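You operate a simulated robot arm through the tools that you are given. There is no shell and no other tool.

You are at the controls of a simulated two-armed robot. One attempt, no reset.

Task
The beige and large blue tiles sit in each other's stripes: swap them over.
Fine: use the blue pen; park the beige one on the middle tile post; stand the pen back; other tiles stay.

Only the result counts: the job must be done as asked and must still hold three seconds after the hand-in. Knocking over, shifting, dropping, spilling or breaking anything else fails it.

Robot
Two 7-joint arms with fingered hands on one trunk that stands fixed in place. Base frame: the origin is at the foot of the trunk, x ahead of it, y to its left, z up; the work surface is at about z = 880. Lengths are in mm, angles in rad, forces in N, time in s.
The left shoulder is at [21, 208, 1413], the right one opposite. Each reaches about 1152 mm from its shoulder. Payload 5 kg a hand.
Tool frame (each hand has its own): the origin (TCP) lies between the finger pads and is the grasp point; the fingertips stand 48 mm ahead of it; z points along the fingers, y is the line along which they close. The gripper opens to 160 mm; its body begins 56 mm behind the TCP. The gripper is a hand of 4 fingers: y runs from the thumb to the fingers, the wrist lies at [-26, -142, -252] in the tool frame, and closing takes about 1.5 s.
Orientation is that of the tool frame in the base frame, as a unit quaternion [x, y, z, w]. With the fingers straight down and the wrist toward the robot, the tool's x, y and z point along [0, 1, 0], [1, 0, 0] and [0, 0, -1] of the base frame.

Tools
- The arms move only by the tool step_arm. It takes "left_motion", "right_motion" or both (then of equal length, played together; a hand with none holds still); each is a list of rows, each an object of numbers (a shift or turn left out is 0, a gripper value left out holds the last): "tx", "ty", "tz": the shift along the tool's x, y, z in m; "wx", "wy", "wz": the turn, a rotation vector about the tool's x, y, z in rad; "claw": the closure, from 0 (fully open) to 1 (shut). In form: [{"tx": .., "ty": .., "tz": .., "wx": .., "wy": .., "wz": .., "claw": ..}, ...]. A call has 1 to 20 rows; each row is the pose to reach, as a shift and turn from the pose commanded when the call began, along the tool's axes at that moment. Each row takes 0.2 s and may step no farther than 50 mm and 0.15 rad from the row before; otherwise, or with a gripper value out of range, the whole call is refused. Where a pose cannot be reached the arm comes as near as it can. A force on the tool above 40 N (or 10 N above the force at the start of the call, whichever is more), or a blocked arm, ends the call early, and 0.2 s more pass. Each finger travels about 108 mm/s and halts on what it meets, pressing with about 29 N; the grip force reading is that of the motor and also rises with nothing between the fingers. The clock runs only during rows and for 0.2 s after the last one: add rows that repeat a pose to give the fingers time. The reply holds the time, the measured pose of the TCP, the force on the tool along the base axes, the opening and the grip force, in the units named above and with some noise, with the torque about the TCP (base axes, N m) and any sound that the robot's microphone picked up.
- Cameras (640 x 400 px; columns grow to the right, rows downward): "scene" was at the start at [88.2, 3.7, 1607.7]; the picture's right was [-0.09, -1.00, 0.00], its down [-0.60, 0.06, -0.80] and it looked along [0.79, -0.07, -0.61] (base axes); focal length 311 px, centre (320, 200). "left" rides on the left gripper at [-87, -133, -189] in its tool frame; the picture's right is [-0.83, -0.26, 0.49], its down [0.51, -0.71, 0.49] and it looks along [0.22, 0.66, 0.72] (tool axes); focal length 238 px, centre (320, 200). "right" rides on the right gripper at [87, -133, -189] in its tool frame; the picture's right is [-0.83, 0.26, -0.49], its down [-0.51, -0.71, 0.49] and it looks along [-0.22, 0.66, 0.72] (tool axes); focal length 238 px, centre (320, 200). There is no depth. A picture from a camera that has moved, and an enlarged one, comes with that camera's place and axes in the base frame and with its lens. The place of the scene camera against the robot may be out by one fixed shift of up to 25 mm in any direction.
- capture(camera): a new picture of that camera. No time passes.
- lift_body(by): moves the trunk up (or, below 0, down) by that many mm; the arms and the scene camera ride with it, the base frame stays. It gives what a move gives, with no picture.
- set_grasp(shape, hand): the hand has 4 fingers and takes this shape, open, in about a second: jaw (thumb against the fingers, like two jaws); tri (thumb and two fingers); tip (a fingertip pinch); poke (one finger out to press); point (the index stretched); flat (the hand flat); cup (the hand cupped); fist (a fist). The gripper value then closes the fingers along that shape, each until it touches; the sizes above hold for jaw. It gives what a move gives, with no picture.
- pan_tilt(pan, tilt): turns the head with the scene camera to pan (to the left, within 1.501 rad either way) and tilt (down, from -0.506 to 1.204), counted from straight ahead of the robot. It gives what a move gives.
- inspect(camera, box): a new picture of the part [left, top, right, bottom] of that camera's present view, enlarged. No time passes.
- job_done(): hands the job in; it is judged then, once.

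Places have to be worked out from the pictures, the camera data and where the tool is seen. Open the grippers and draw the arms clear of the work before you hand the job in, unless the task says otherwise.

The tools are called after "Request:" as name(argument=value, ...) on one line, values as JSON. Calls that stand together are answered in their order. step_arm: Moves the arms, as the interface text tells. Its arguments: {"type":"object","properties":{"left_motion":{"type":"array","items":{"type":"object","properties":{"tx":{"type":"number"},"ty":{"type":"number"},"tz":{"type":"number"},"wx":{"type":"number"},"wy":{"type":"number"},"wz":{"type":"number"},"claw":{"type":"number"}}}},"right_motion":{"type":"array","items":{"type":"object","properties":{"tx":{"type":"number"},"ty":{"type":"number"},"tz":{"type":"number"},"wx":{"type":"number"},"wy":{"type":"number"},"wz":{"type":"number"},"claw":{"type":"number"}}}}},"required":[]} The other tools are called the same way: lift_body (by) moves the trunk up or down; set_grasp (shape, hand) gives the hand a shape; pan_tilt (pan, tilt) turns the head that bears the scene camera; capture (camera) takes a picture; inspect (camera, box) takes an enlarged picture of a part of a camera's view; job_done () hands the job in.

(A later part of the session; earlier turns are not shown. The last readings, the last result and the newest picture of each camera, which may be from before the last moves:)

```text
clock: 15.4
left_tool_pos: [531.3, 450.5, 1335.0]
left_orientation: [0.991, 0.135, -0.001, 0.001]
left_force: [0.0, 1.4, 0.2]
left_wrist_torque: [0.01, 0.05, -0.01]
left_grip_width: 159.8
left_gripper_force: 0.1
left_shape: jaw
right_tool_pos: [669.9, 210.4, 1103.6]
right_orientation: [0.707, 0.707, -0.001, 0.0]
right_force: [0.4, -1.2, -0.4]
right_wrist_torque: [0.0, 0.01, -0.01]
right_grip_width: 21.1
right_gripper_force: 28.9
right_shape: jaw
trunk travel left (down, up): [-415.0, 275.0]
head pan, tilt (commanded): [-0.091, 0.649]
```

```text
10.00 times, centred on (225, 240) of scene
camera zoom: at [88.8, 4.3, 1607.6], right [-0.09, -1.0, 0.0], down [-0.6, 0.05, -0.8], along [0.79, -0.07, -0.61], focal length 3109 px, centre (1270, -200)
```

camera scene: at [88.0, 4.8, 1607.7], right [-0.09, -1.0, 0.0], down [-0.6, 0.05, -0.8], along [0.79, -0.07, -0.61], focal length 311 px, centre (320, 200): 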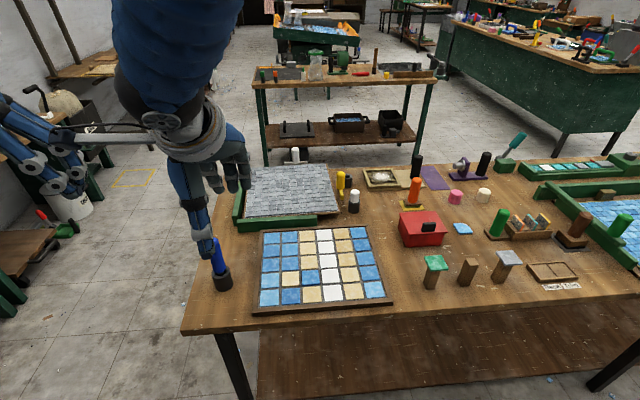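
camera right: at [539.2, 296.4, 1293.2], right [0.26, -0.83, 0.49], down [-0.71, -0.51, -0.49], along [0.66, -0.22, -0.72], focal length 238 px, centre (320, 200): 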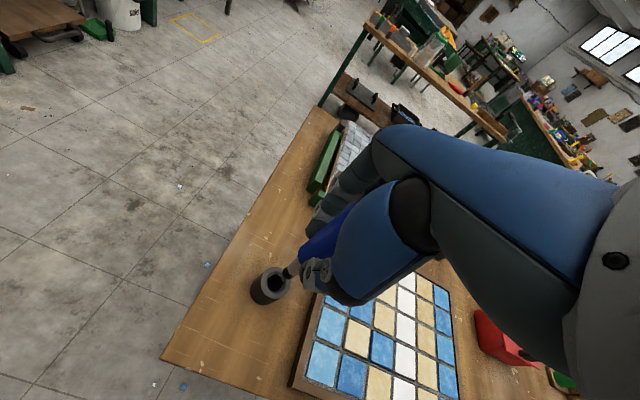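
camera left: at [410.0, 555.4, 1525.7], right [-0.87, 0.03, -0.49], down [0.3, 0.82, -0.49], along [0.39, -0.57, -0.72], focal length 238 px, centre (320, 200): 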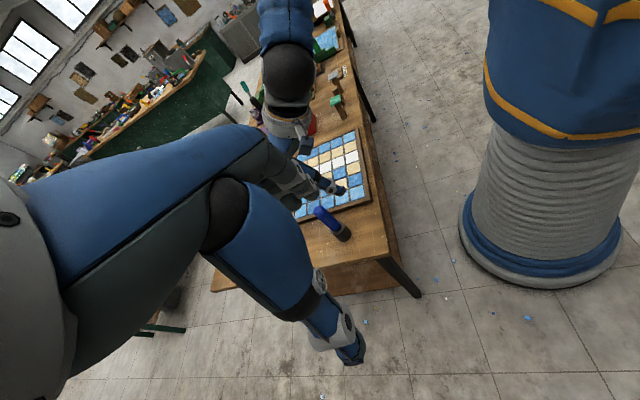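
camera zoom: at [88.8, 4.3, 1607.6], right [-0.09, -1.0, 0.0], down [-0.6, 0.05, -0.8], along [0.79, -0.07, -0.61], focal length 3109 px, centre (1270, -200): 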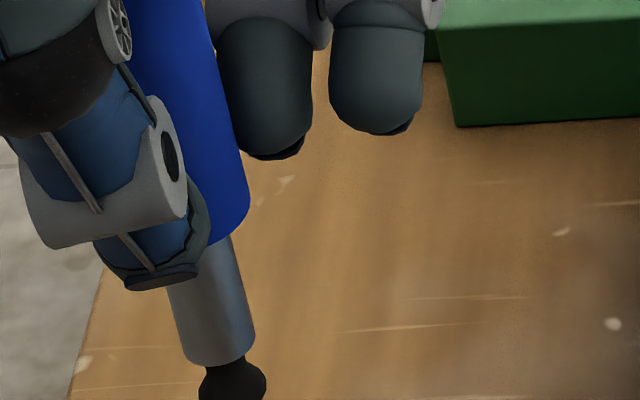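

The pen tip is about 117 mm below the TCP and nearly under it, with the pen leaning about 3°. I carry it across at this height to hover over the beige tile, estimated at (660, 24).

Request:
step_arm(right_motion=[{"tx": -0.025, "ty": -0.001}, {"tx": -0.05, "ty": -0.003}, {"tx": -0.075, "ty": -0.004}, {"tx": -0.1, "ty": -0.006}, {"tx": -0.125, "ty": -0.007}, {"tx": -0.15, "ty": -0.008}, {"tx": -0.17, "ty": -0.01}, {"tx": -0.185, "ty": -0.011}, {"tx": -0.185, "ty": -0.011}])

Request:
capture(camera="right")

Request:
capture(camera="left")

Request:
inspect(camera="scene", box=[230, 170, 390, 310])

```text
clock: 17.4
left_tool_pos: [529.4, 450.8, 1334.9]
left_orientation: [0.991, 0.135, 0.0, 0.0]
left_force: [-0.2, 0.7, 0.6]
left_wrist_torque: [-0.03, -0.02, 0.01]
left_grip_width: 159.6
left_gripper_force: 0.1
left_shape: jaw
right_tool_pos: [661.6, 24.5, 1105.0]
right_orientation: [0.707, 0.707, -0.001, 0.001]
right_force: [-0.3, 0.7, -1.3]
right_wrist_torque: [-0.03, -0.01, -0.03]
right_grip_width: 21.1
right_gripper_force: 28.6
right_shape: jaw
trunk travel left (down, up): [-415.0, 275.0]
head pan, tilt (commanded): [-0.091, 0.649]
```

```text
taken
camera right: at [527.8, 111.9, 1293.5], right [0.26, -0.83, 0.49], down [-0.71, -0.51, -0.49], along [0.66, -0.22, -0.72], focal length 238 px, centre (320, 200)
```

right: 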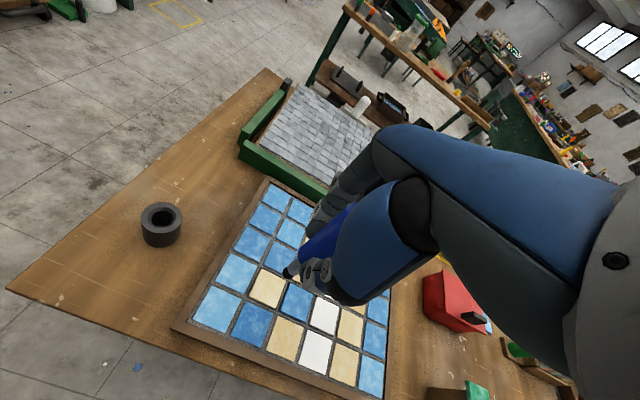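

```text
taken
camera left: at [410.9, 556.4, 1525.0], right [-0.87, 0.03, -0.49], down [0.3, 0.82, -0.49], along [0.39, -0.57, -0.72], focal length 238 px, centre (320, 200)
```

left: 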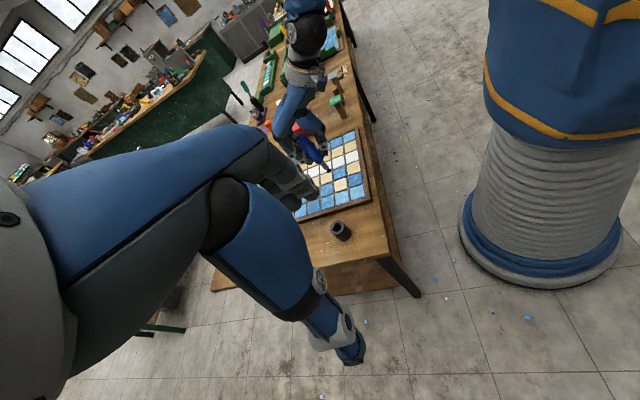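

```text
2.86 times, centred on (310, 240) of scene
camera zoom: at [88.0, 5.0, 1607.7], right [-0.09, -1.0, 0.0], down [-0.6, 0.05, -0.8], along [0.79, -0.07, -0.61], focal length 888 px, centre (349, 86)
```

zoom: 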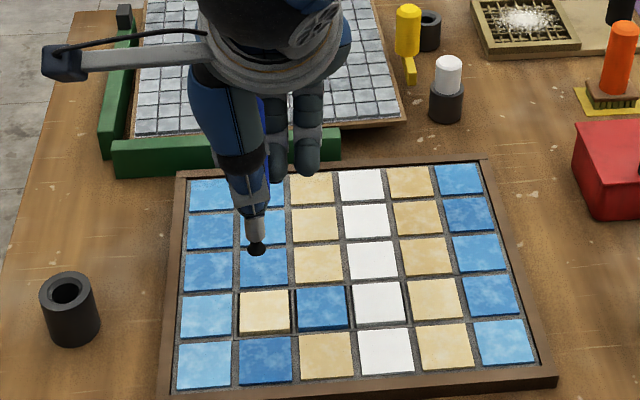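

Good view of tip and tiles. I zoom in on both wrist cameras for measurement.

Request:
inspect(camera="right", box=[190, 230, 350, 350])

Request:
inspect(camera="left", box=[290, 130, 375, 215])

Request:
inspect(camera="scene", box=[265, 225, 345, 305])

```text
3.33 times, centred on (270, 290) of right
camera zoom: at [527.8, 111.9, 1293.5], right [0.26, -0.83, 0.49], down [-0.71, -0.51, -0.49], along [0.66, -0.22, -0.72], focal length 794 px, centre (487, -100)
```

zoom: 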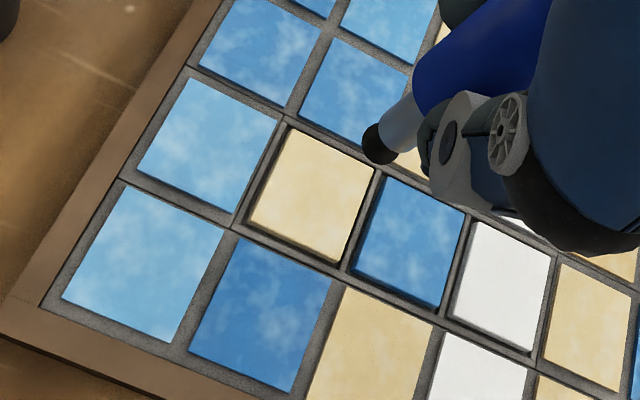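

```text
4.71 times, centred on (332, 172) of left
camera zoom: at [410.9, 556.4, 1525.0], right [-0.87, 0.03, -0.49], down [0.3, 0.82, -0.49], along [0.39, -0.57, -0.72], focal length 1122 px, centre (261, 329)
```

zoom: 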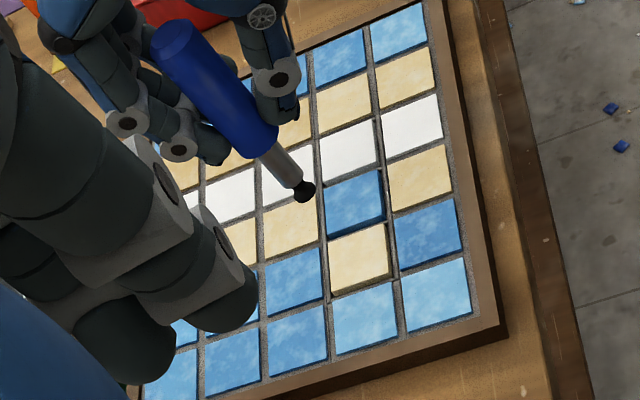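

```text
5.00 times, centred on (305, 265) of scene
camera zoom: at [88.0, 5.0, 1607.7], right [-0.09, -1.0, 0.0], down [-0.6, 0.05, -0.8], along [0.79, -0.07, -0.61], focal length 1555 px, centre (395, -125)
```

zoom: 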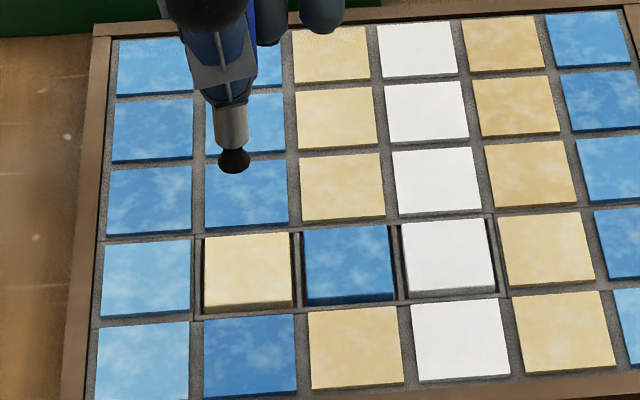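

The tip triangulates to about (661, 25, 986), almost exactly above the beige tile's centre at about (660, 26, 904). I zoom in on the pen itself to judge its lean.

Request:
inspect(camera="right", box=[275, 235, 325, 285])

Request:
inspect(camera="left", box=[300, 130, 335, 160])

Request:
inspect(camera="scene", box=[275, 200, 315, 240])

Request:
inspect(camera="left", box=[280, 120, 350, 180])

```text
8.00 times, centred on (300, 260) of right
camera zoom: at [527.8, 111.9, 1293.5], right [0.26, -0.83, 0.49], down [-0.71, -0.51, -0.49], along [0.66, -0.22, -0.72], focal length 1907 px, centre (480, -280)
```

zoom: 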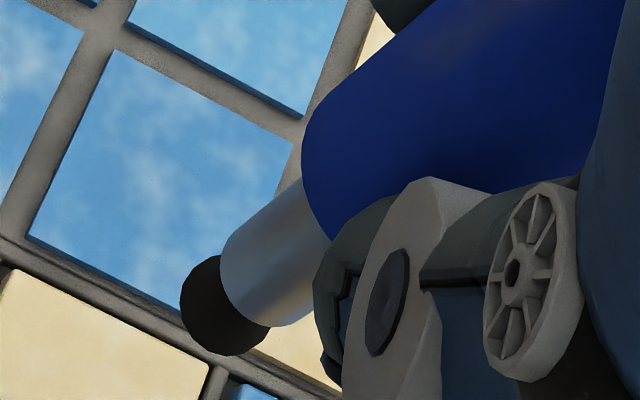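

```text
13.33 times, centred on (318, 145) of left
camera zoom: at [410.9, 556.4, 1525.0], right [-0.87, 0.03, -0.49], down [0.3, 0.82, -0.49], along [0.39, -0.57, -0.72], focal length 3178 px, centre (353, 933)
```

zoom: 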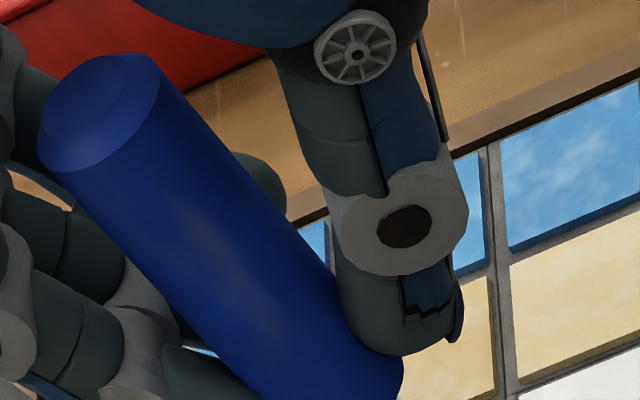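

```text
10.00 times, centred on (295, 220) of scene
camera zoom: at [88.0, 5.0, 1607.7], right [-0.09, -1.0, 0.0], down [-0.6, 0.05, -0.8], along [0.79, -0.07, -0.61], focal length 3109 px, centre (570, 0)
```

zoom: 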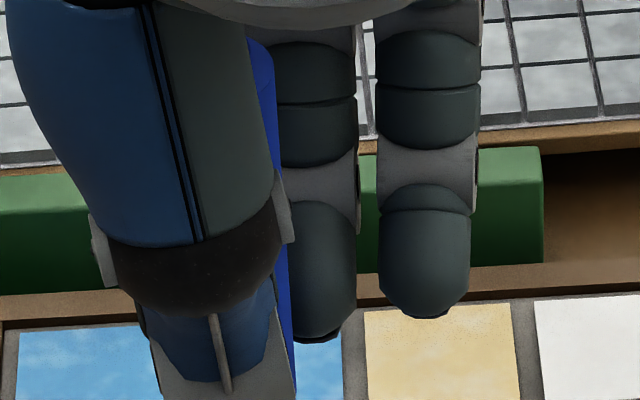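

```text
6.67 times, centred on (315, 150) of left
camera zoom: at [410.9, 556.4, 1525.0], right [-0.87, 0.03, -0.49], down [0.3, 0.82, -0.49], along [0.39, -0.57, -0.72], focal length 1589 px, centre (353, 533)
```

zoom: 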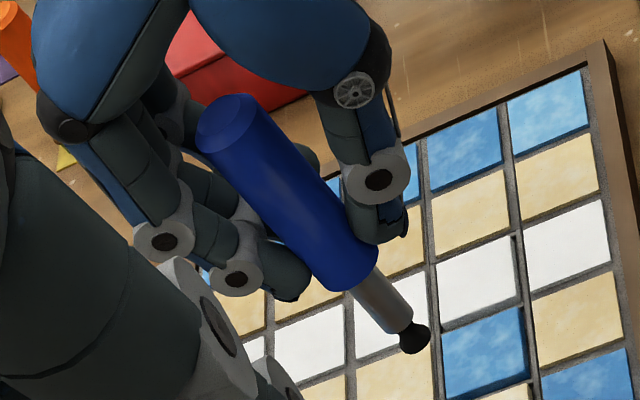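

The pen leans only about 2° (top toward +x, −y). I tilt the hand to straighten it, compensate the tip, and descend until the cup is roughly 25 mm above the beige tile.

Request:
step_arm(right_motion=[{"tx": 0.001, "ty": -0.001, "wx": -0.007, "wy": -0.006, "tz": 0.01}, {"tx": 0.002, "ty": -0.002, "wx": -0.014, "wy": -0.012, "tz": 0.02}, {"tx": 0.003, "ty": -0.003, "wx": -0.02, "wy": -0.019, "tz": 0.03}, {"tx": 0.0042, "ty": -0.0039, "wx": -0.027, "wy": -0.025, "tz": 0.04}, {"tx": 0.0042, "ty": -0.0039, "wx": -0.027, "wy": -0.025, "tz": 0.05}, {"tx": 0.0042, "ty": -0.0039, "wx": -0.027, "wy": -0.025, "tz": 0.055}, {"tx": 0.0042, "ty": -0.0039, "wx": -0.027, "wy": -0.025, "tz": 0.055}])

Request:
inspect(camera="right", box=[210, 220, 350, 340])

Request:
inspect(camera="left", box=[290, 130, 360, 190])

Request:
inspect(camera="scene", box=[265, 235, 335, 305])

```text
clock: 19.0
left_tool_pos: [529.7, 451.6, 1334.2]
left_orientation: [0.991, 0.135, -0.001, 0.001]
left_force: [0.4, 0.3, 0.0]
left_wrist_torque: [0.0, 0.01, 0.01]
left_grip_width: 159.9
left_gripper_force: 0.1
left_shape: jaw
right_tool_pos: [656.8, 28.6, 1049.9]
right_orientation: [0.707, 0.707, 0.001, 0.018]
right_force: [0.4, -0.4, -0.4]
right_wrist_torque: [0.02, 0.02, -0.05]
right_grip_width: 20.9
right_gripper_force: 29.0
right_shape: jaw
trunk travel left (down, up): [-415.0, 275.0]
head pan, tilt (commanded): [-0.091, 0.649]
```

```text
3.33 times, centred on (280, 280) of right
camera zoom: at [519.0, 119.9, 1233.6], right [0.24, -0.82, 0.51], down [-0.7, -0.52, -0.5], along [0.67, -0.24, -0.7], focal length 794 px, centre (453, -67)
```

zoom: 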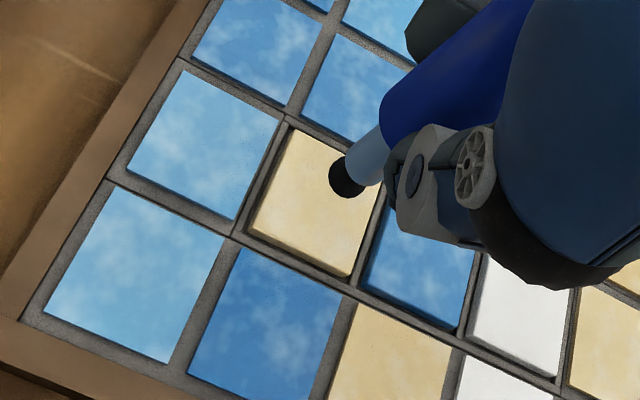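

```text
6.67 times, centred on (325, 160) of left
camera zoom: at [411.0, 555.8, 1525.2], right [-0.87, 0.03, -0.49], down [0.3, 0.82, -0.49], along [0.39, -0.57, -0.72], focal length 1589 px, centre (287, 467)
```

zoom: 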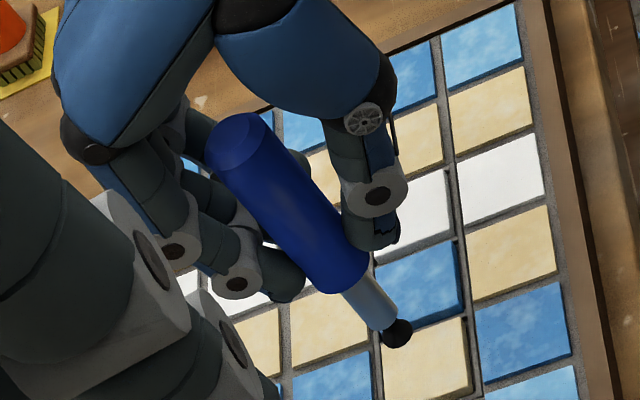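

```text
5.71 times, centred on (300, 270) of scene
camera zoom: at [88.2, 4.4, 1607.7], right [-0.09, -1.0, 0.0], down [-0.6, 0.05, -0.8], along [0.79, -0.07, -0.61], focal length 1777 px, centre (434, -200)
```

zoom: 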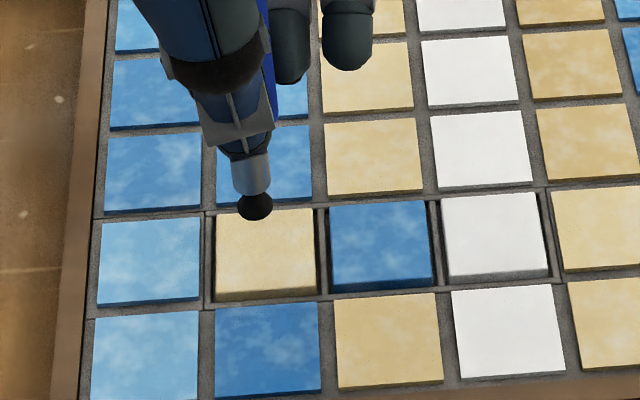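

The cup is close above the tile and roughly centred, within a few millimetres. I shift 1.5 mm toward −y and descend another 18 mm to check again just above the surface.

Request:
step_arm(right_motion=[{"tx": -0.0007, "tz": 0.005}, {"tx": -0.0015, "tz": 0.01}, {"tx": -0.0015, "tz": 0.015}, {"tx": -0.0015, "tz": 0.018}, {"tx": -0.0015, "tz": 0.018}])

Request:
inspect(camera="right", box=[230, 230, 330, 330])

Request:
inspect(camera="left", box=[310, 150, 360, 200])

Request:
inspect(camera="scene", box=[270, 250, 320, 300])

```text
clock: 20.2
left_tool_pos: [530.0, 450.8, 1336.2]
left_orientation: [0.991, 0.135, 0.0, 0.0]
left_force: [-0.4, 0.7, -0.4]
left_wrist_torque: [-0.01, -0.02, 0.02]
left_grip_width: 159.8
left_gripper_force: 0.1
left_shape: jaw
right_tool_pos: [657.0, 28.1, 1031.7]
right_orientation: [0.707, 0.707, -0.001, 0.019]
right_force: [0.4, 0.2, -0.3]
right_wrist_torque: [0.0, -0.02, 0.0]
right_grip_width: 21.0
right_gripper_force: 28.8
right_shape: jaw
trunk travel left (down, up): [-415.0, 275.0]
head pan, tilt (commanded): [-0.091, 0.649]
```

```text
4.00 times, centred on (280, 280) of right
camera zoom: at [519.4, 118.3, 1215.0], right [0.25, -0.82, 0.51], down [-0.7, -0.52, -0.5], along [0.67, -0.24, -0.7], focal length 953 px, centre (480, -120)
```

zoom: 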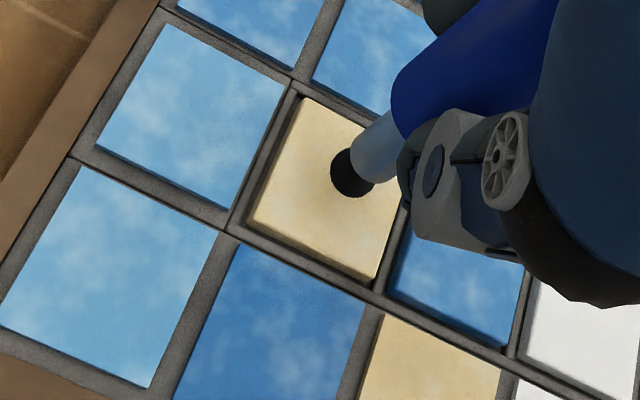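

```text
8.00 times, centred on (335, 175) of left
camera zoom: at [411.1, 555.6, 1525.3], right [-0.87, 0.03, -0.49], down [0.3, 0.82, -0.49], along [0.39, -0.57, -0.72], focal length 1907 px, centre (200, 400)
```

zoom: 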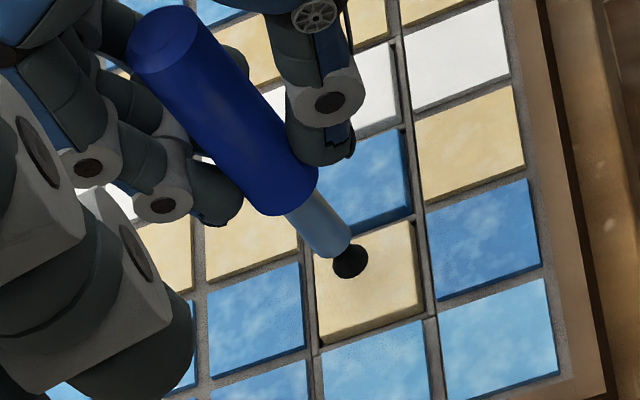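

```text
8.00 times, centred on (295, 275) of scene
camera zoom: at [88.2, 4.2, 1607.7], right [-0.09, -1.0, 0.0], down [-0.6, 0.05, -0.8], along [0.79, -0.07, -0.61], focal length 2487 px, centre (520, -400)
```

zoom: 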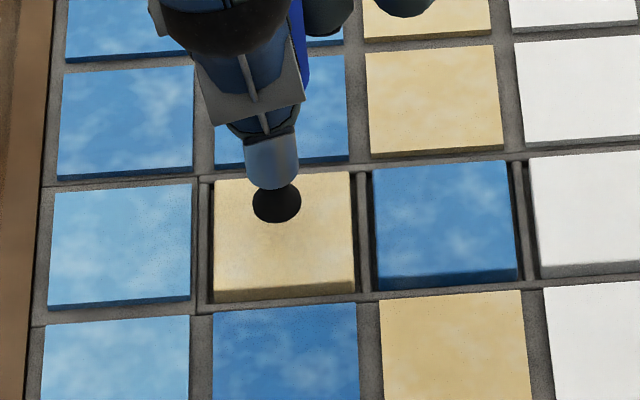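

All three views agree: the cup is centred on the beige tile and about 13 mm above it. I descend slowly toward contact and watch the force.

Request:
step_arm(right_motion=[{"tz": 0.002}, {"tz": 0.004}, {"tz": 0.006}, {"tz": 0.008}, {"tz": 0.009}, {"tz": 0.01}, {"tz": 0.011}, {"tz": 0.011}])

Request:
inspect(camera="scene", box=[270, 250, 320, 300])

Request:
inspect(camera="left", box=[310, 150, 360, 200])

```text
clock: 22.0
left_tool_pos: [530.3, 450.8, 1335.2]
left_orientation: [0.991, 0.135, 0.0, 0.0]
left_force: [-0.2, 0.1, -1.1]
left_wrist_torque: [0.01, -0.03, 0.04]
left_grip_width: 160.0
left_gripper_force: 0.1
left_shape: jaw
right_tool_pos: [655.8, 25.5, 1019.5]
right_orientation: [0.707, 0.707, 0.0, 0.019]
right_force: [0.1, -0.3, -1.1]
right_wrist_torque: [-0.03, 0.0, 0.02]
right_grip_width: 21.1
right_gripper_force: 29.1
right_shape: jaw
trunk travel left (down, up): [-415.0, 275.0]
head pan, tilt (commanded): [-0.091, 0.649]
```

```text
8.00 times, centred on (295, 275) of scene
camera zoom: at [88.3, 4.2, 1607.7], right [-0.09, -1.0, 0.0], down [-0.6, 0.05, -0.8], along [0.79, -0.07, -0.61], focal length 2487 px, centre (520, -400)
```

zoom: 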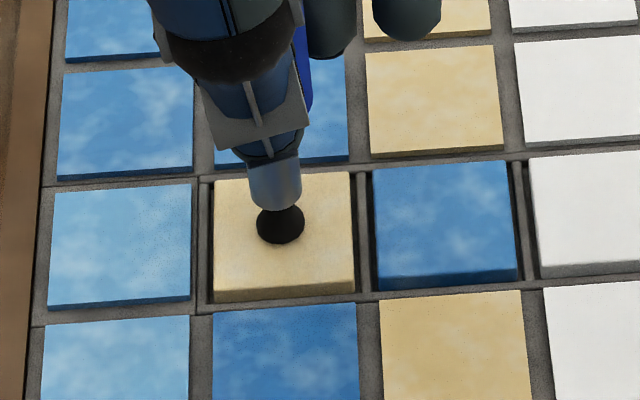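

```text
8.00 times, centred on (335, 175) of left
camera zoom: at [411.2, 555.6, 1525.3], right [-0.87, 0.03, -0.49], down [0.3, 0.82, -0.49], along [0.39, -0.57, -0.72], focal length 1907 px, centre (200, 400)
```

zoom: 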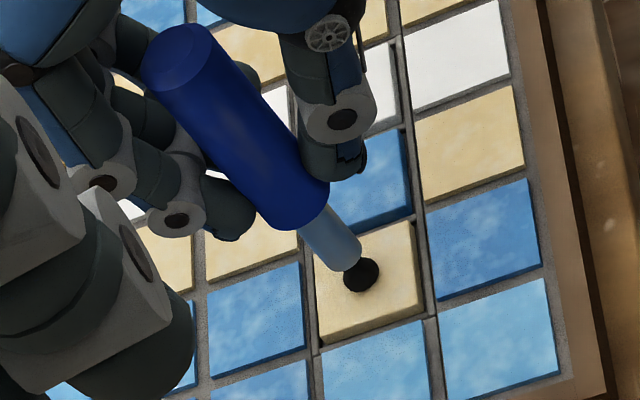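

Still no contact; the cup hovers a few millimetres over the tile centre. I continue in half-millimetre rows.

Request:
step_arm(right_motion=[{"tz": 0.0005}, {"tz": 0.001}, {"tz": 0.0015}, {"tz": 0.002}, {"tz": 0.0025}, {"tz": 0.003}, {"tz": 0.003}])

```text
clock: 23.6
left_tool_pos: [530.2, 450.4, 1334.9]
left_orientation: [0.991, 0.135, 0.0, 0.0]
left_force: [1.1, -0.5, -0.4]
left_wrist_torque: [0.0, 0.01, 0.01]
left_grip_width: 159.6
left_gripper_force: 0.0
left_shape: jaw
right_tool_pos: [657.0, 26.2, 1017.8]
right_orientation: [0.707, 0.707, 0.0, 0.018]
right_force: [0.2, -0.4, 0.2]
right_wrist_torque: [0.01, -0.03, 0.01]
right_grip_width: 20.9
right_gripper_force: 29.2
right_shape: jaw
trunk travel left (down, up): [-415.0, 275.0]
head pan, tilt (commanded): [-0.091, 0.649]
```

No contact force yet; I continue down another 3 mm.

Request:
step_arm(right_motion=[{"tz": 0.0005}, {"tz": 0.001}, {"tz": 0.0015}, {"tz": 0.002}, {"tz": 0.0025}, {"tz": 0.003}, {"tz": 0.003}])

Request:
inspect(camera="scene", box=[270, 250, 320, 300])

Request:
inspect(camera="left", box=[310, 150, 360, 200])

```text
clock: 25.2
left_tool_pos: [529.7, 450.0, 1335.2]
left_orientation: [0.991, 0.136, 0.0, -0.001]
left_force: [0.0, -0.4, -0.1]
left_wrist_torque: [0.03, -0.03, 0.0]
left_grip_width: 159.8
left_gripper_force: 0.0
left_shape: jaw
right_tool_pos: [655.7, 26.8, 1015.1]
right_orientation: [0.707, 0.707, 0.001, 0.018]
right_force: [-0.2, -0.2, 1.9]
right_wrist_torque: [0.0, -0.03, -0.02]
right_grip_width: 21.0
right_gripper_force: 29.0
right_shape: jaw
trunk travel left (down, up): [-415.0, 275.0]
head pan, tilt (commanded): [-0.091, 0.649]
```

```text
8.00 times, centred on (295, 275) of scene
camera zoom: at [88.2, 4.1, 1607.7], right [-0.09, -1.0, 0.0], down [-0.6, 0.05, -0.8], along [0.79, -0.07, -0.61], focal length 2487 px, centre (520, -400)
```

zoom: 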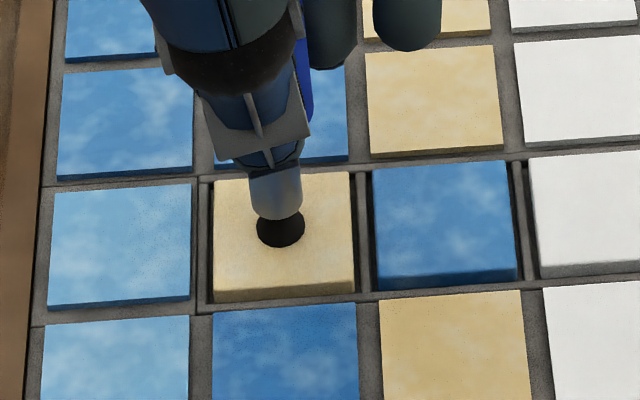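

```text
8.00 times, centred on (335, 175) of left
camera zoom: at [411.1, 555.5, 1525.3], right [-0.87, 0.03, -0.49], down [0.3, 0.82, -0.49], along [0.39, -0.57, -0.72], focal length 1907 px, centre (200, 400)
```

zoom: 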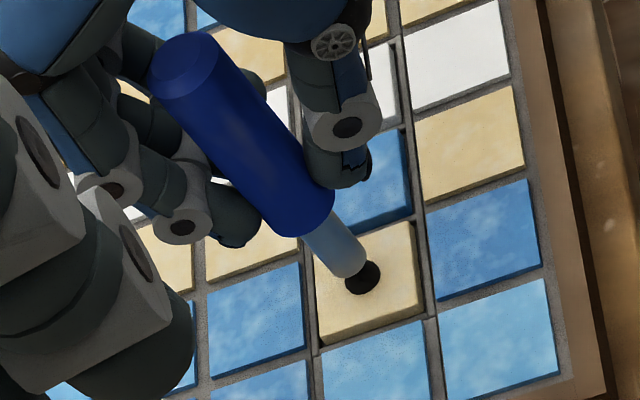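

Contact: the vertical force has started to rise at TCP z≈1015. I press a little further.

Request:
step_arm(right_motion=[{"tz": 0.0005}, {"tz": 0.001}, {"tz": 0.0015}, {"tz": 0.002}, {"tz": 0.002}])

```text
clock: 26.4
left_tool_pos: [529.6, 449.9, 1335.6]
left_orientation: [0.991, 0.134, 0.0, 0.0]
left_force: [0.2, 0.0, -0.3]
left_wrist_torque: [-0.01, -0.01, 0.02]
left_grip_width: 159.7
left_gripper_force: 0.0
left_shape: jaw
right_tool_pos: [656.8, 27.3, 1012.9]
right_orientation: [0.707, 0.707, 0.001, 0.019]
right_force: [-0.8, -0.7, 4.6]
right_wrist_torque: [-0.01, 0.02, -0.02]
right_grip_width: 21.0
right_gripper_force: 29.0
right_shape: jaw
trunk travel left (down, up): [-415.0, 275.0]
head pan, tilt (commanded): [-0.091, 0.649]
```

Force 4.6 N with a soft, springy response. I press a bit more, to about 8 N.

Request:
step_arm(right_motion=[{"tz": 0.0005}, {"tz": 0.001}, {"tz": 0.0015}, {"tz": 0.002}, {"tz": 0.0025}, {"tz": 0.0025}, {"tz": 0.0025}])

Request:
inspect(camera="left", box=[310, 150, 360, 200])

Request:
inspect(camera="right", box=[250, 230, 330, 310])

```text
clock: 28.0
left_tool_pos: [529.5, 450.4, 1335.5]
left_orientation: [0.991, 0.135, 0.0, -0.001]
left_force: [1.0, -0.3, -0.3]
left_wrist_torque: [0.01, -0.01, 0.0]
left_grip_width: 159.9
left_gripper_force: 0.0
left_shape: jaw
right_tool_pos: [657.3, 27.0, 1011.1]
right_orientation: [0.707, 0.707, 0.001, 0.019]
right_force: [-1.3, -0.6, 19.8]
right_wrist_torque: [0.01, -0.07, -0.01]
right_grip_width: 21.7
right_gripper_force: 29.3
right_shape: jaw
trunk travel left (down, up): [-415.0, 275.0]
head pan, tilt (commanded): [-0.091, 0.649]
```

```text
8.00 times, centred on (335, 175) of left
camera zoom: at [409.7, 555.4, 1525.8], right [-0.87, 0.03, -0.49], down [0.3, 0.82, -0.49], along [0.39, -0.57, -0.72], focal length 1907 px, centre (200, 400)
```

zoom: 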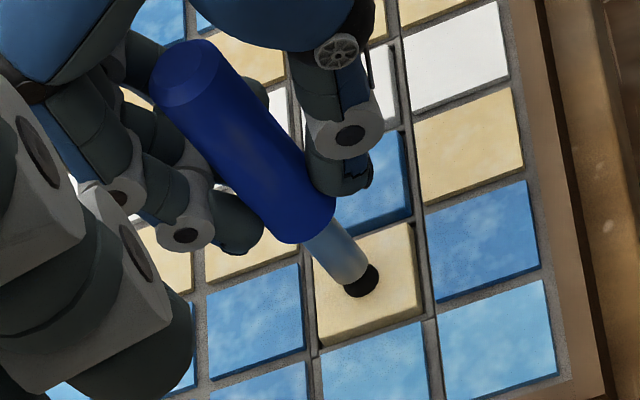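

```text
5.00 times, centred on (290, 270) of right
camera zoom: at [519.7, 117.8, 1194.2], right [0.24, -0.82, 0.51], down [-0.7, -0.52, -0.5], along [0.68, -0.24, -0.7], focal length 1192 px, centre (470, -150)
```

zoom: 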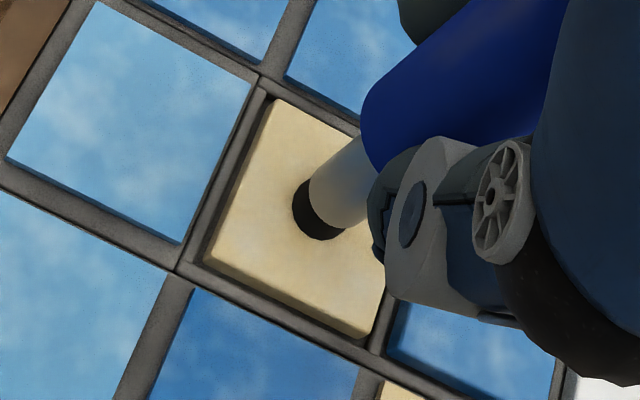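

The bellows cup is fully compressed (about 20 N). I raise slowly by 10 mm to see whether the tile follows.

Request:
step_arm(right_motion=[{"tz": -0.001}, {"tz": -0.002}, {"tz": -0.003}, {"tz": -0.004}, {"tz": -0.005}, {"tz": -0.006}, {"tz": -0.007}, {"tz": -0.008}, {"tz": -0.008}])

Request:
inspect(camera="left", box=[310, 150, 360, 200])

Request:
inspect(camera="right", box=[250, 230, 330, 310])

Request:
inspect(camera="scene", box=[270, 250, 320, 300])

```text
clock: 30.0
left_tool_pos: [530.7, 450.9, 1334.2]
left_orientation: [0.991, 0.135, 0.0, 0.0]
left_force: [-0.8, -0.6, 0.0]
left_wrist_torque: [0.04, 0.01, 0.0]
left_grip_width: 159.6
left_gripper_force: 0.0
left_shape: jaw
right_tool_pos: [657.0, 26.0, 1016.9]
right_orientation: [0.707, 0.706, 0.0, 0.018]
right_force: [0.8, 0.2, 0.5]
right_wrist_torque: [-0.04, -0.05, 0.03]
right_grip_width: 21.7
right_gripper_force: 29.2
right_shape: jaw
trunk travel left (down, up): [-415.0, 275.0]
head pan, tilt (commanded): [-0.091, 0.649]
```

```text
8.00 times, centred on (335, 175) of left
camera zoom: at [411.2, 555.5, 1525.3], right [-0.87, 0.03, -0.49], down [0.3, 0.82, -0.49], along [0.39, -0.57, -0.72], focal length 1907 px, centre (200, 400)
```

zoom: 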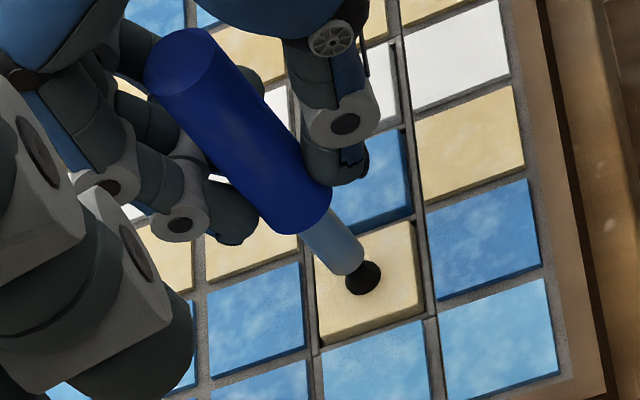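

```text
5.00 times, centred on (290, 270) of right
camera zoom: at [519.7, 118.0, 1200.8], right [0.25, -0.82, 0.51], down [-0.7, -0.52, -0.5], along [0.67, -0.24, -0.7], focal length 1192 px, centre (470, -150)
```

zoom: 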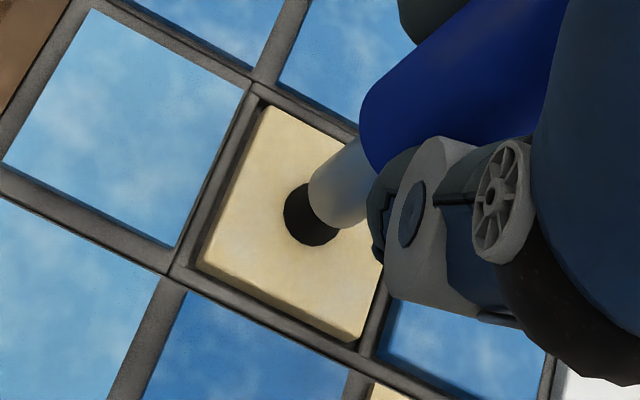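

```text
8.00 times, centred on (295, 275) of scene
camera zoom: at [88.3, 4.1, 1607.7], right [-0.09, -1.0, 0.0], down [-0.6, 0.05, -0.8], along [0.79, -0.07, -0.61], focal length 2487 px, centre (520, -400)
```

zoom: 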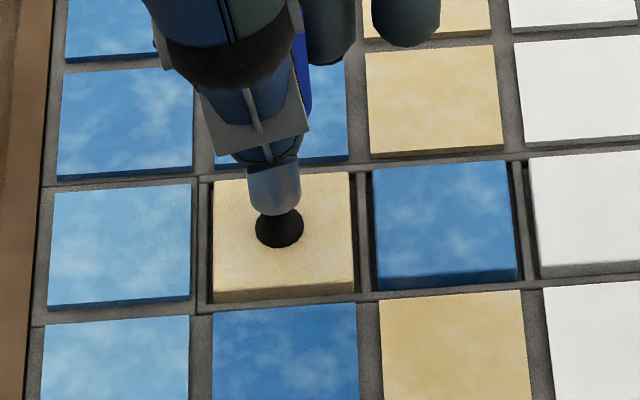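

The hand is only back at the height of first touch. I raise another 6 mm to see whether the tile lifts.

Request:
step_arm(right_motion=[{"tz": -0.001}, {"tz": -0.002}, {"tz": -0.003}, {"tz": -0.004}, {"tz": -0.005}, {"tz": -0.006}, {"tz": -0.006}])

Request:
inspect(camera="left", box=[310, 150, 360, 200])

Request:
inspect(camera="scene", box=[270, 250, 320, 300])

```text
clock: 31.6
left_tool_pos: [529.8, 450.6, 1334.8]
left_orientation: [0.991, 0.135, 0.0, 0.0]
left_force: [-0.5, 0.2, -0.1]
left_wrist_torque: [-0.02, 0.0, 0.02]
left_grip_width: 159.6
left_gripper_force: 0.0
left_shape: jaw
right_tool_pos: [657.1, 27.4, 1023.2]
right_orientation: [0.707, 0.707, 0.001, 0.018]
right_force: [-0.1, 0.0, -2.1]
right_wrist_torque: [0.04, 0.0, 0.0]
right_grip_width: 21.5
right_gripper_force: 29.2
right_shape: jaw
trunk travel left (down, up): [-415.0, 275.0]
head pan, tilt (commanded): [-0.091, 0.649]
```

```text
8.00 times, centred on (335, 175) of left
camera zoom: at [411.3, 555.5, 1525.2], right [-0.87, 0.03, -0.49], down [0.3, 0.82, -0.49], along [0.39, -0.57, -0.72], focal length 1907 px, centre (200, 400)
```

zoom: 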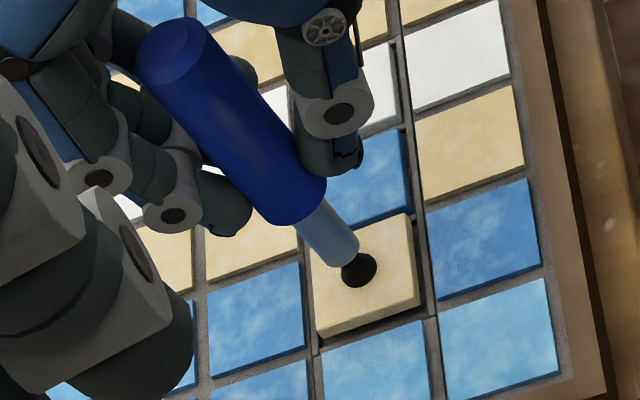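

```text
8.00 times, centred on (295, 275) of scene
camera zoom: at [88.5, 4.1, 1607.7], right [-0.09, -1.0, 0.0], down [-0.6, 0.05, -0.8], along [0.79, -0.07, -0.61], focal length 2487 px, centre (520, -400)
```

zoom: 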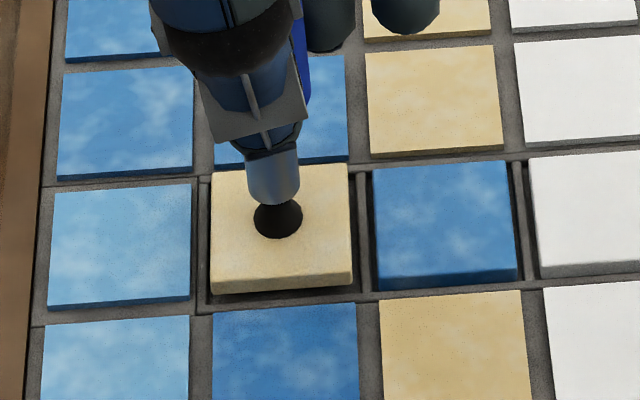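

The tile is held by the cup and has risen a few millimetres. Before carrying it anywhere I want to learn how it lets go, safely in its own pocket: I lower it and press again, to see if that releases.

Request:
step_arm(right_motion=[{"tz": 0.001}, {"tz": 0.002}, {"tz": 0.003}, {"tz": 0.004}, {"tz": 0.005}, {"tz": 0.006}, {"tz": 0.007}, {"tz": 0.008}, {"tz": 0.009}, {"tz": 0.01}, {"tz": 0.01}])

Request:
inspect(camera="scene", box=[270, 250, 320, 300])

```text
clock: 34.0
left_tool_pos: [530.4, 450.5, 1335.2]
left_orientation: [0.991, 0.135, 0.0, 0.0]
left_force: [1.3, -0.3, 0.1]
left_wrist_torque: [0.01, -0.02, 0.0]
left_grip_width: 159.7
left_gripper_force: 0.1
left_shape: jaw
right_tool_pos: [655.4, 25.7, 1014.5]
right_orientation: [0.707, 0.707, 0.002, 0.018]
right_force: [0.6, -0.7, 2.6]
right_wrist_torque: [-0.02, 0.04, -0.01]
right_grip_width: 21.4
right_gripper_force: 29.3
right_shape: jaw
trunk travel left (down, up): [-415.0, 275.0]
head pan, tilt (commanded): [-0.091, 0.649]
```

```text
8.00 times, centred on (295, 275) of scene
camera zoom: at [88.1, 4.1, 1607.7], right [-0.09, -1.0, 0.0], down [-0.6, 0.05, -0.8], along [0.79, -0.07, -0.61], focal length 2487 px, centre (520, -400)
```

zoom: 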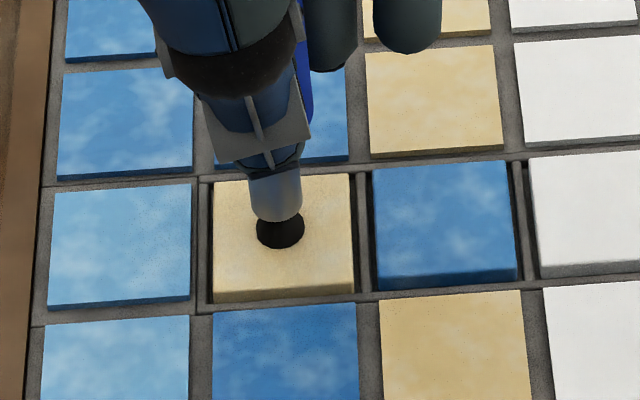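

The tile sits back in its pocket. I press to full compression again and then raise, watching whether it stays behind.

Request:
step_arm(right_motion=[{"tz": 0.001}, {"tz": 0.002}, {"tz": 0.003}, {"tz": 0.0035}, {"tz": 0.0035}, {"tz": 0.002}, {"tz": 0.0}, {"tz": -0.002}, {"tz": -0.004}, {"tz": -0.006}, {"tz": -0.008}, {"tz": -0.01}, {"tz": -0.01}])

Request:
inspect(camera="scene", box=[270, 250, 320, 300])

Request:
inspect(camera="left", box=[310, 150, 360, 200])

```text
clock: 36.8
left_tool_pos: [531.0, 450.5, 1335.0]
left_orientation: [0.991, 0.135, -0.001, 0.0]
left_force: [-0.5, -0.2, 1.2]
left_wrist_torque: [-0.01, -0.01, -0.01]
left_grip_width: 159.9
left_gripper_force: 0.0
left_shape: jaw
right_tool_pos: [654.8, 27.0, 1023.1]
right_orientation: [0.707, 0.707, 0.001, 0.018]
right_force: [0.0, 0.3, -0.7]
right_wrist_torque: [0.02, 0.0, 0.0]
right_grip_width: 21.7
right_gripper_force: 28.8
right_shape: jaw
trunk travel left (down, up): [-415.0, 275.0]
head pan, tilt (commanded): [-0.091, 0.649]
```

```text
8.00 times, centred on (295, 275) of scene
camera zoom: at [88.4, 4.0, 1607.7], right [-0.09, -1.0, 0.0], down [-0.6, 0.05, -0.8], along [0.79, -0.07, -0.61], focal length 2487 px, centre (520, -400)
```

zoom: 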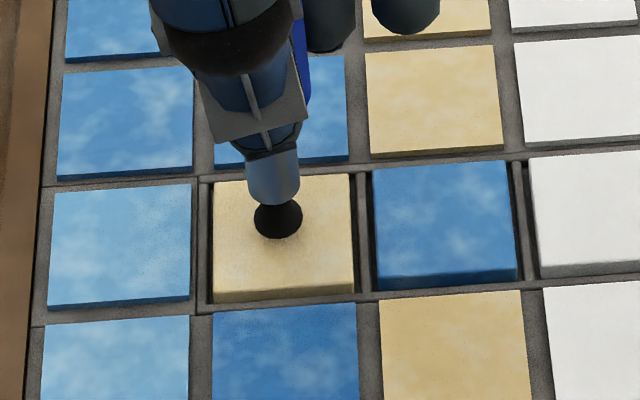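

```text
8.00 times, centred on (335, 175) of left
camera zoom: at [411.2, 555.5, 1525.3], right [-0.87, 0.03, -0.49], down [0.3, 0.82, -0.49], along [0.39, -0.57, -0.72], focal length 1907 px, centre (200, 400)
```

zoom: 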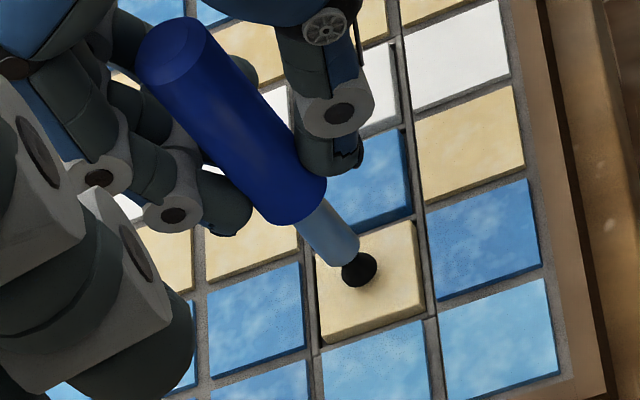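

Pressing fully a second time let the tile go, and it sits in its pocket. So a full press toggles hold and release. I press again to pick up the beige tile, then lift it 20 mm and check.

Request:
step_arm(right_motion=[{"tz": 0.003}, {"tz": 0.006}, {"tz": 0.008}, {"tz": 0.01}, {"tz": 0.012}, {"tz": 0.013}, {"tz": 0.014}, {"tz": 0.014}, {"tz": 0.012}, {"tz": 0.009}, {"tz": 0.006}, {"tz": 0.003}, {"tz": 0.0}, {"tz": -0.003}, {"tz": -0.006}, {"tz": -0.009}, {"tz": -0.012}, {"tz": -0.012}])

Request:
inspect(camera="scene", box=[260, 240, 330, 300])

Request:
inspect(camera="left", box=[310, 150, 360, 200])

Request:
inspect(camera="right", box=[230, 220, 350, 330])

```text
clock: 40.6
left_tool_pos: [530.9, 451.1, 1334.7]
left_orientation: [0.991, 0.135, 0.0, 0.0]
left_force: [0.3, -0.6, -0.3]
left_wrist_torque: [-0.03, -0.01, 0.02]
left_grip_width: 159.6
left_gripper_force: 0.1
left_shape: jaw
right_tool_pos: [656.1, 26.1, 1035.1]
right_orientation: [0.708, 0.706, 0.001, 0.018]
right_force: [0.2, 0.2, -1.8]
right_wrist_torque: [0.01, -0.02, 0.02]
right_grip_width: 21.6
right_gripper_force: 28.8
right_shape: jaw
trunk travel left (down, up): [-415.0, 275.0]
head pan, tilt (commanded): [-0.091, 0.649]
```

```text
6.67 times, centred on (295, 270) of scene
camera zoom: at [88.5, 4.1, 1607.7], right [-0.09, -1.0, 0.0], down [-0.6, 0.05, -0.8], along [0.79, -0.07, -0.61], focal length 2073 px, centre (487, -267)
```

zoom: 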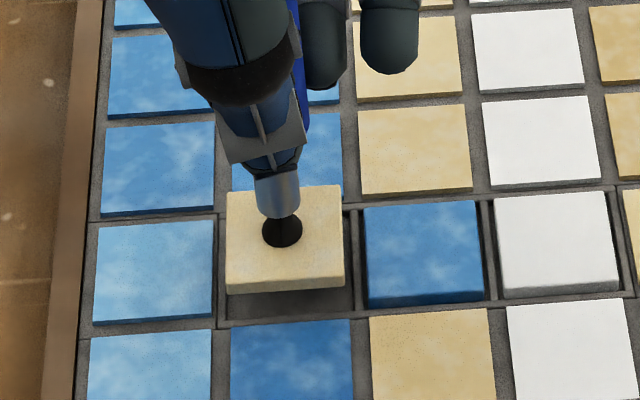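

```text
8.00 times, centred on (335, 175) of left
camera zoom: at [411.4, 555.5, 1525.2], right [-0.87, 0.03, -0.49], down [0.3, 0.82, -0.49], along [0.39, -0.57, -0.72], focal length 1907 px, centre (200, 400)
```

zoom: 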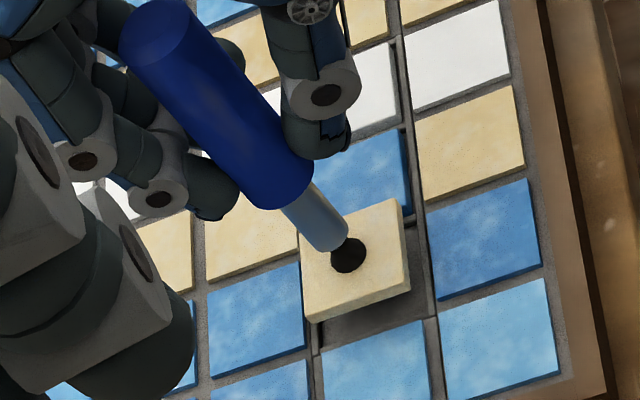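

```text
3.64 times, centred on (290, 275) of right
camera zoom: at [519.1, 118.5, 1219.5], right [0.25, -0.82, 0.51], down [-0.7, -0.52, -0.5], along [0.67, -0.24, -0.7], focal length 867 px, centre (429, -73)
```

zoom: 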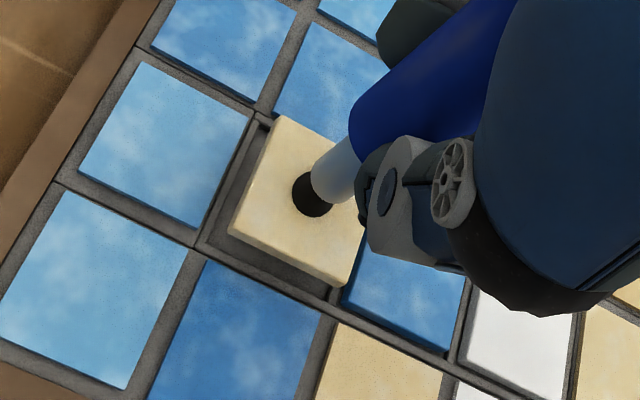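

The beige tile hangs level on the cup. I lift it straight up 150 mm, well clear of everything.

Request:
step_arm(right_motion=[{"tz": -0.01}, {"tz": -0.025, "tx": -0.0005, "ty": 0.0005}, {"tz": -0.045, "tx": -0.001, "ty": 0.001}, {"tz": -0.07, "tx": -0.0015, "ty": 0.002}, {"tz": -0.095, "tx": -0.002, "ty": 0.0025}, {"tz": -0.12, "tx": -0.003, "ty": 0.003}, {"tz": -0.14, "tx": -0.0035, "ty": 0.0035}, {"tz": -0.15, "tx": -0.00375, "ty": 0.004}, {"tz": -0.15, "tx": -0.00375, "ty": 0.004}])

Request:
capture(camera="scene")

Request:
capture(camera="right")

```text
clock: 42.6
left_tool_pos: [529.3, 450.6, 1334.1]
left_orientation: [0.991, 0.134, 0.0, -0.001]
left_force: [0.2, -0.1, 0.5]
left_wrist_torque: [-0.02, 0.02, 0.01]
left_grip_width: 159.7
left_gripper_force: 0.0
left_shape: jaw
right_tool_pos: [656.8, 27.1, 1186.1]
right_orientation: [0.708, 0.706, 0.0, 0.018]
right_force: [0.0, 0.1, -1.9]
right_wrist_torque: [0.01, 0.05, -0.02]
right_grip_width: 21.7
right_gripper_force: 28.8
right_shape: jaw
trunk travel left (down, up): [-415.0, 275.0]
head pan, tilt (commanded): [-0.091, 0.649]
```

```text
taken
camera scene: at [88.5, 4.1, 1607.7], right [-0.09, -1.0, 0.0], down [-0.6, 0.05, -0.8], along [0.79, -0.07, -0.61], focal length 311 px, centre (320, 200)
```

scene: 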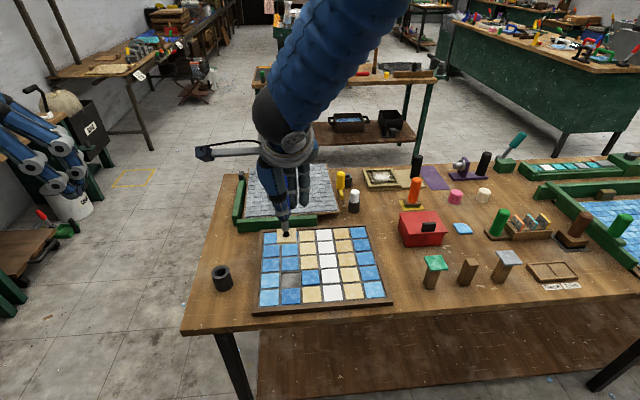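

```text
taken
camera right: at [519.2, 117.4, 1369.4], right [0.25, -0.82, 0.51], down [-0.7, -0.52, -0.5], along [0.67, -0.24, -0.7], focal length 238 px, centre (320, 200)
```

right: 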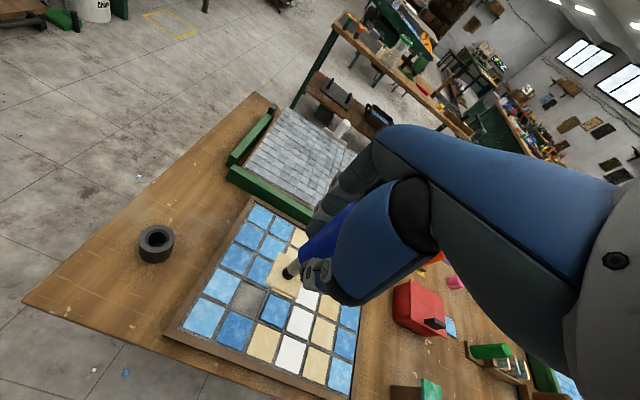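

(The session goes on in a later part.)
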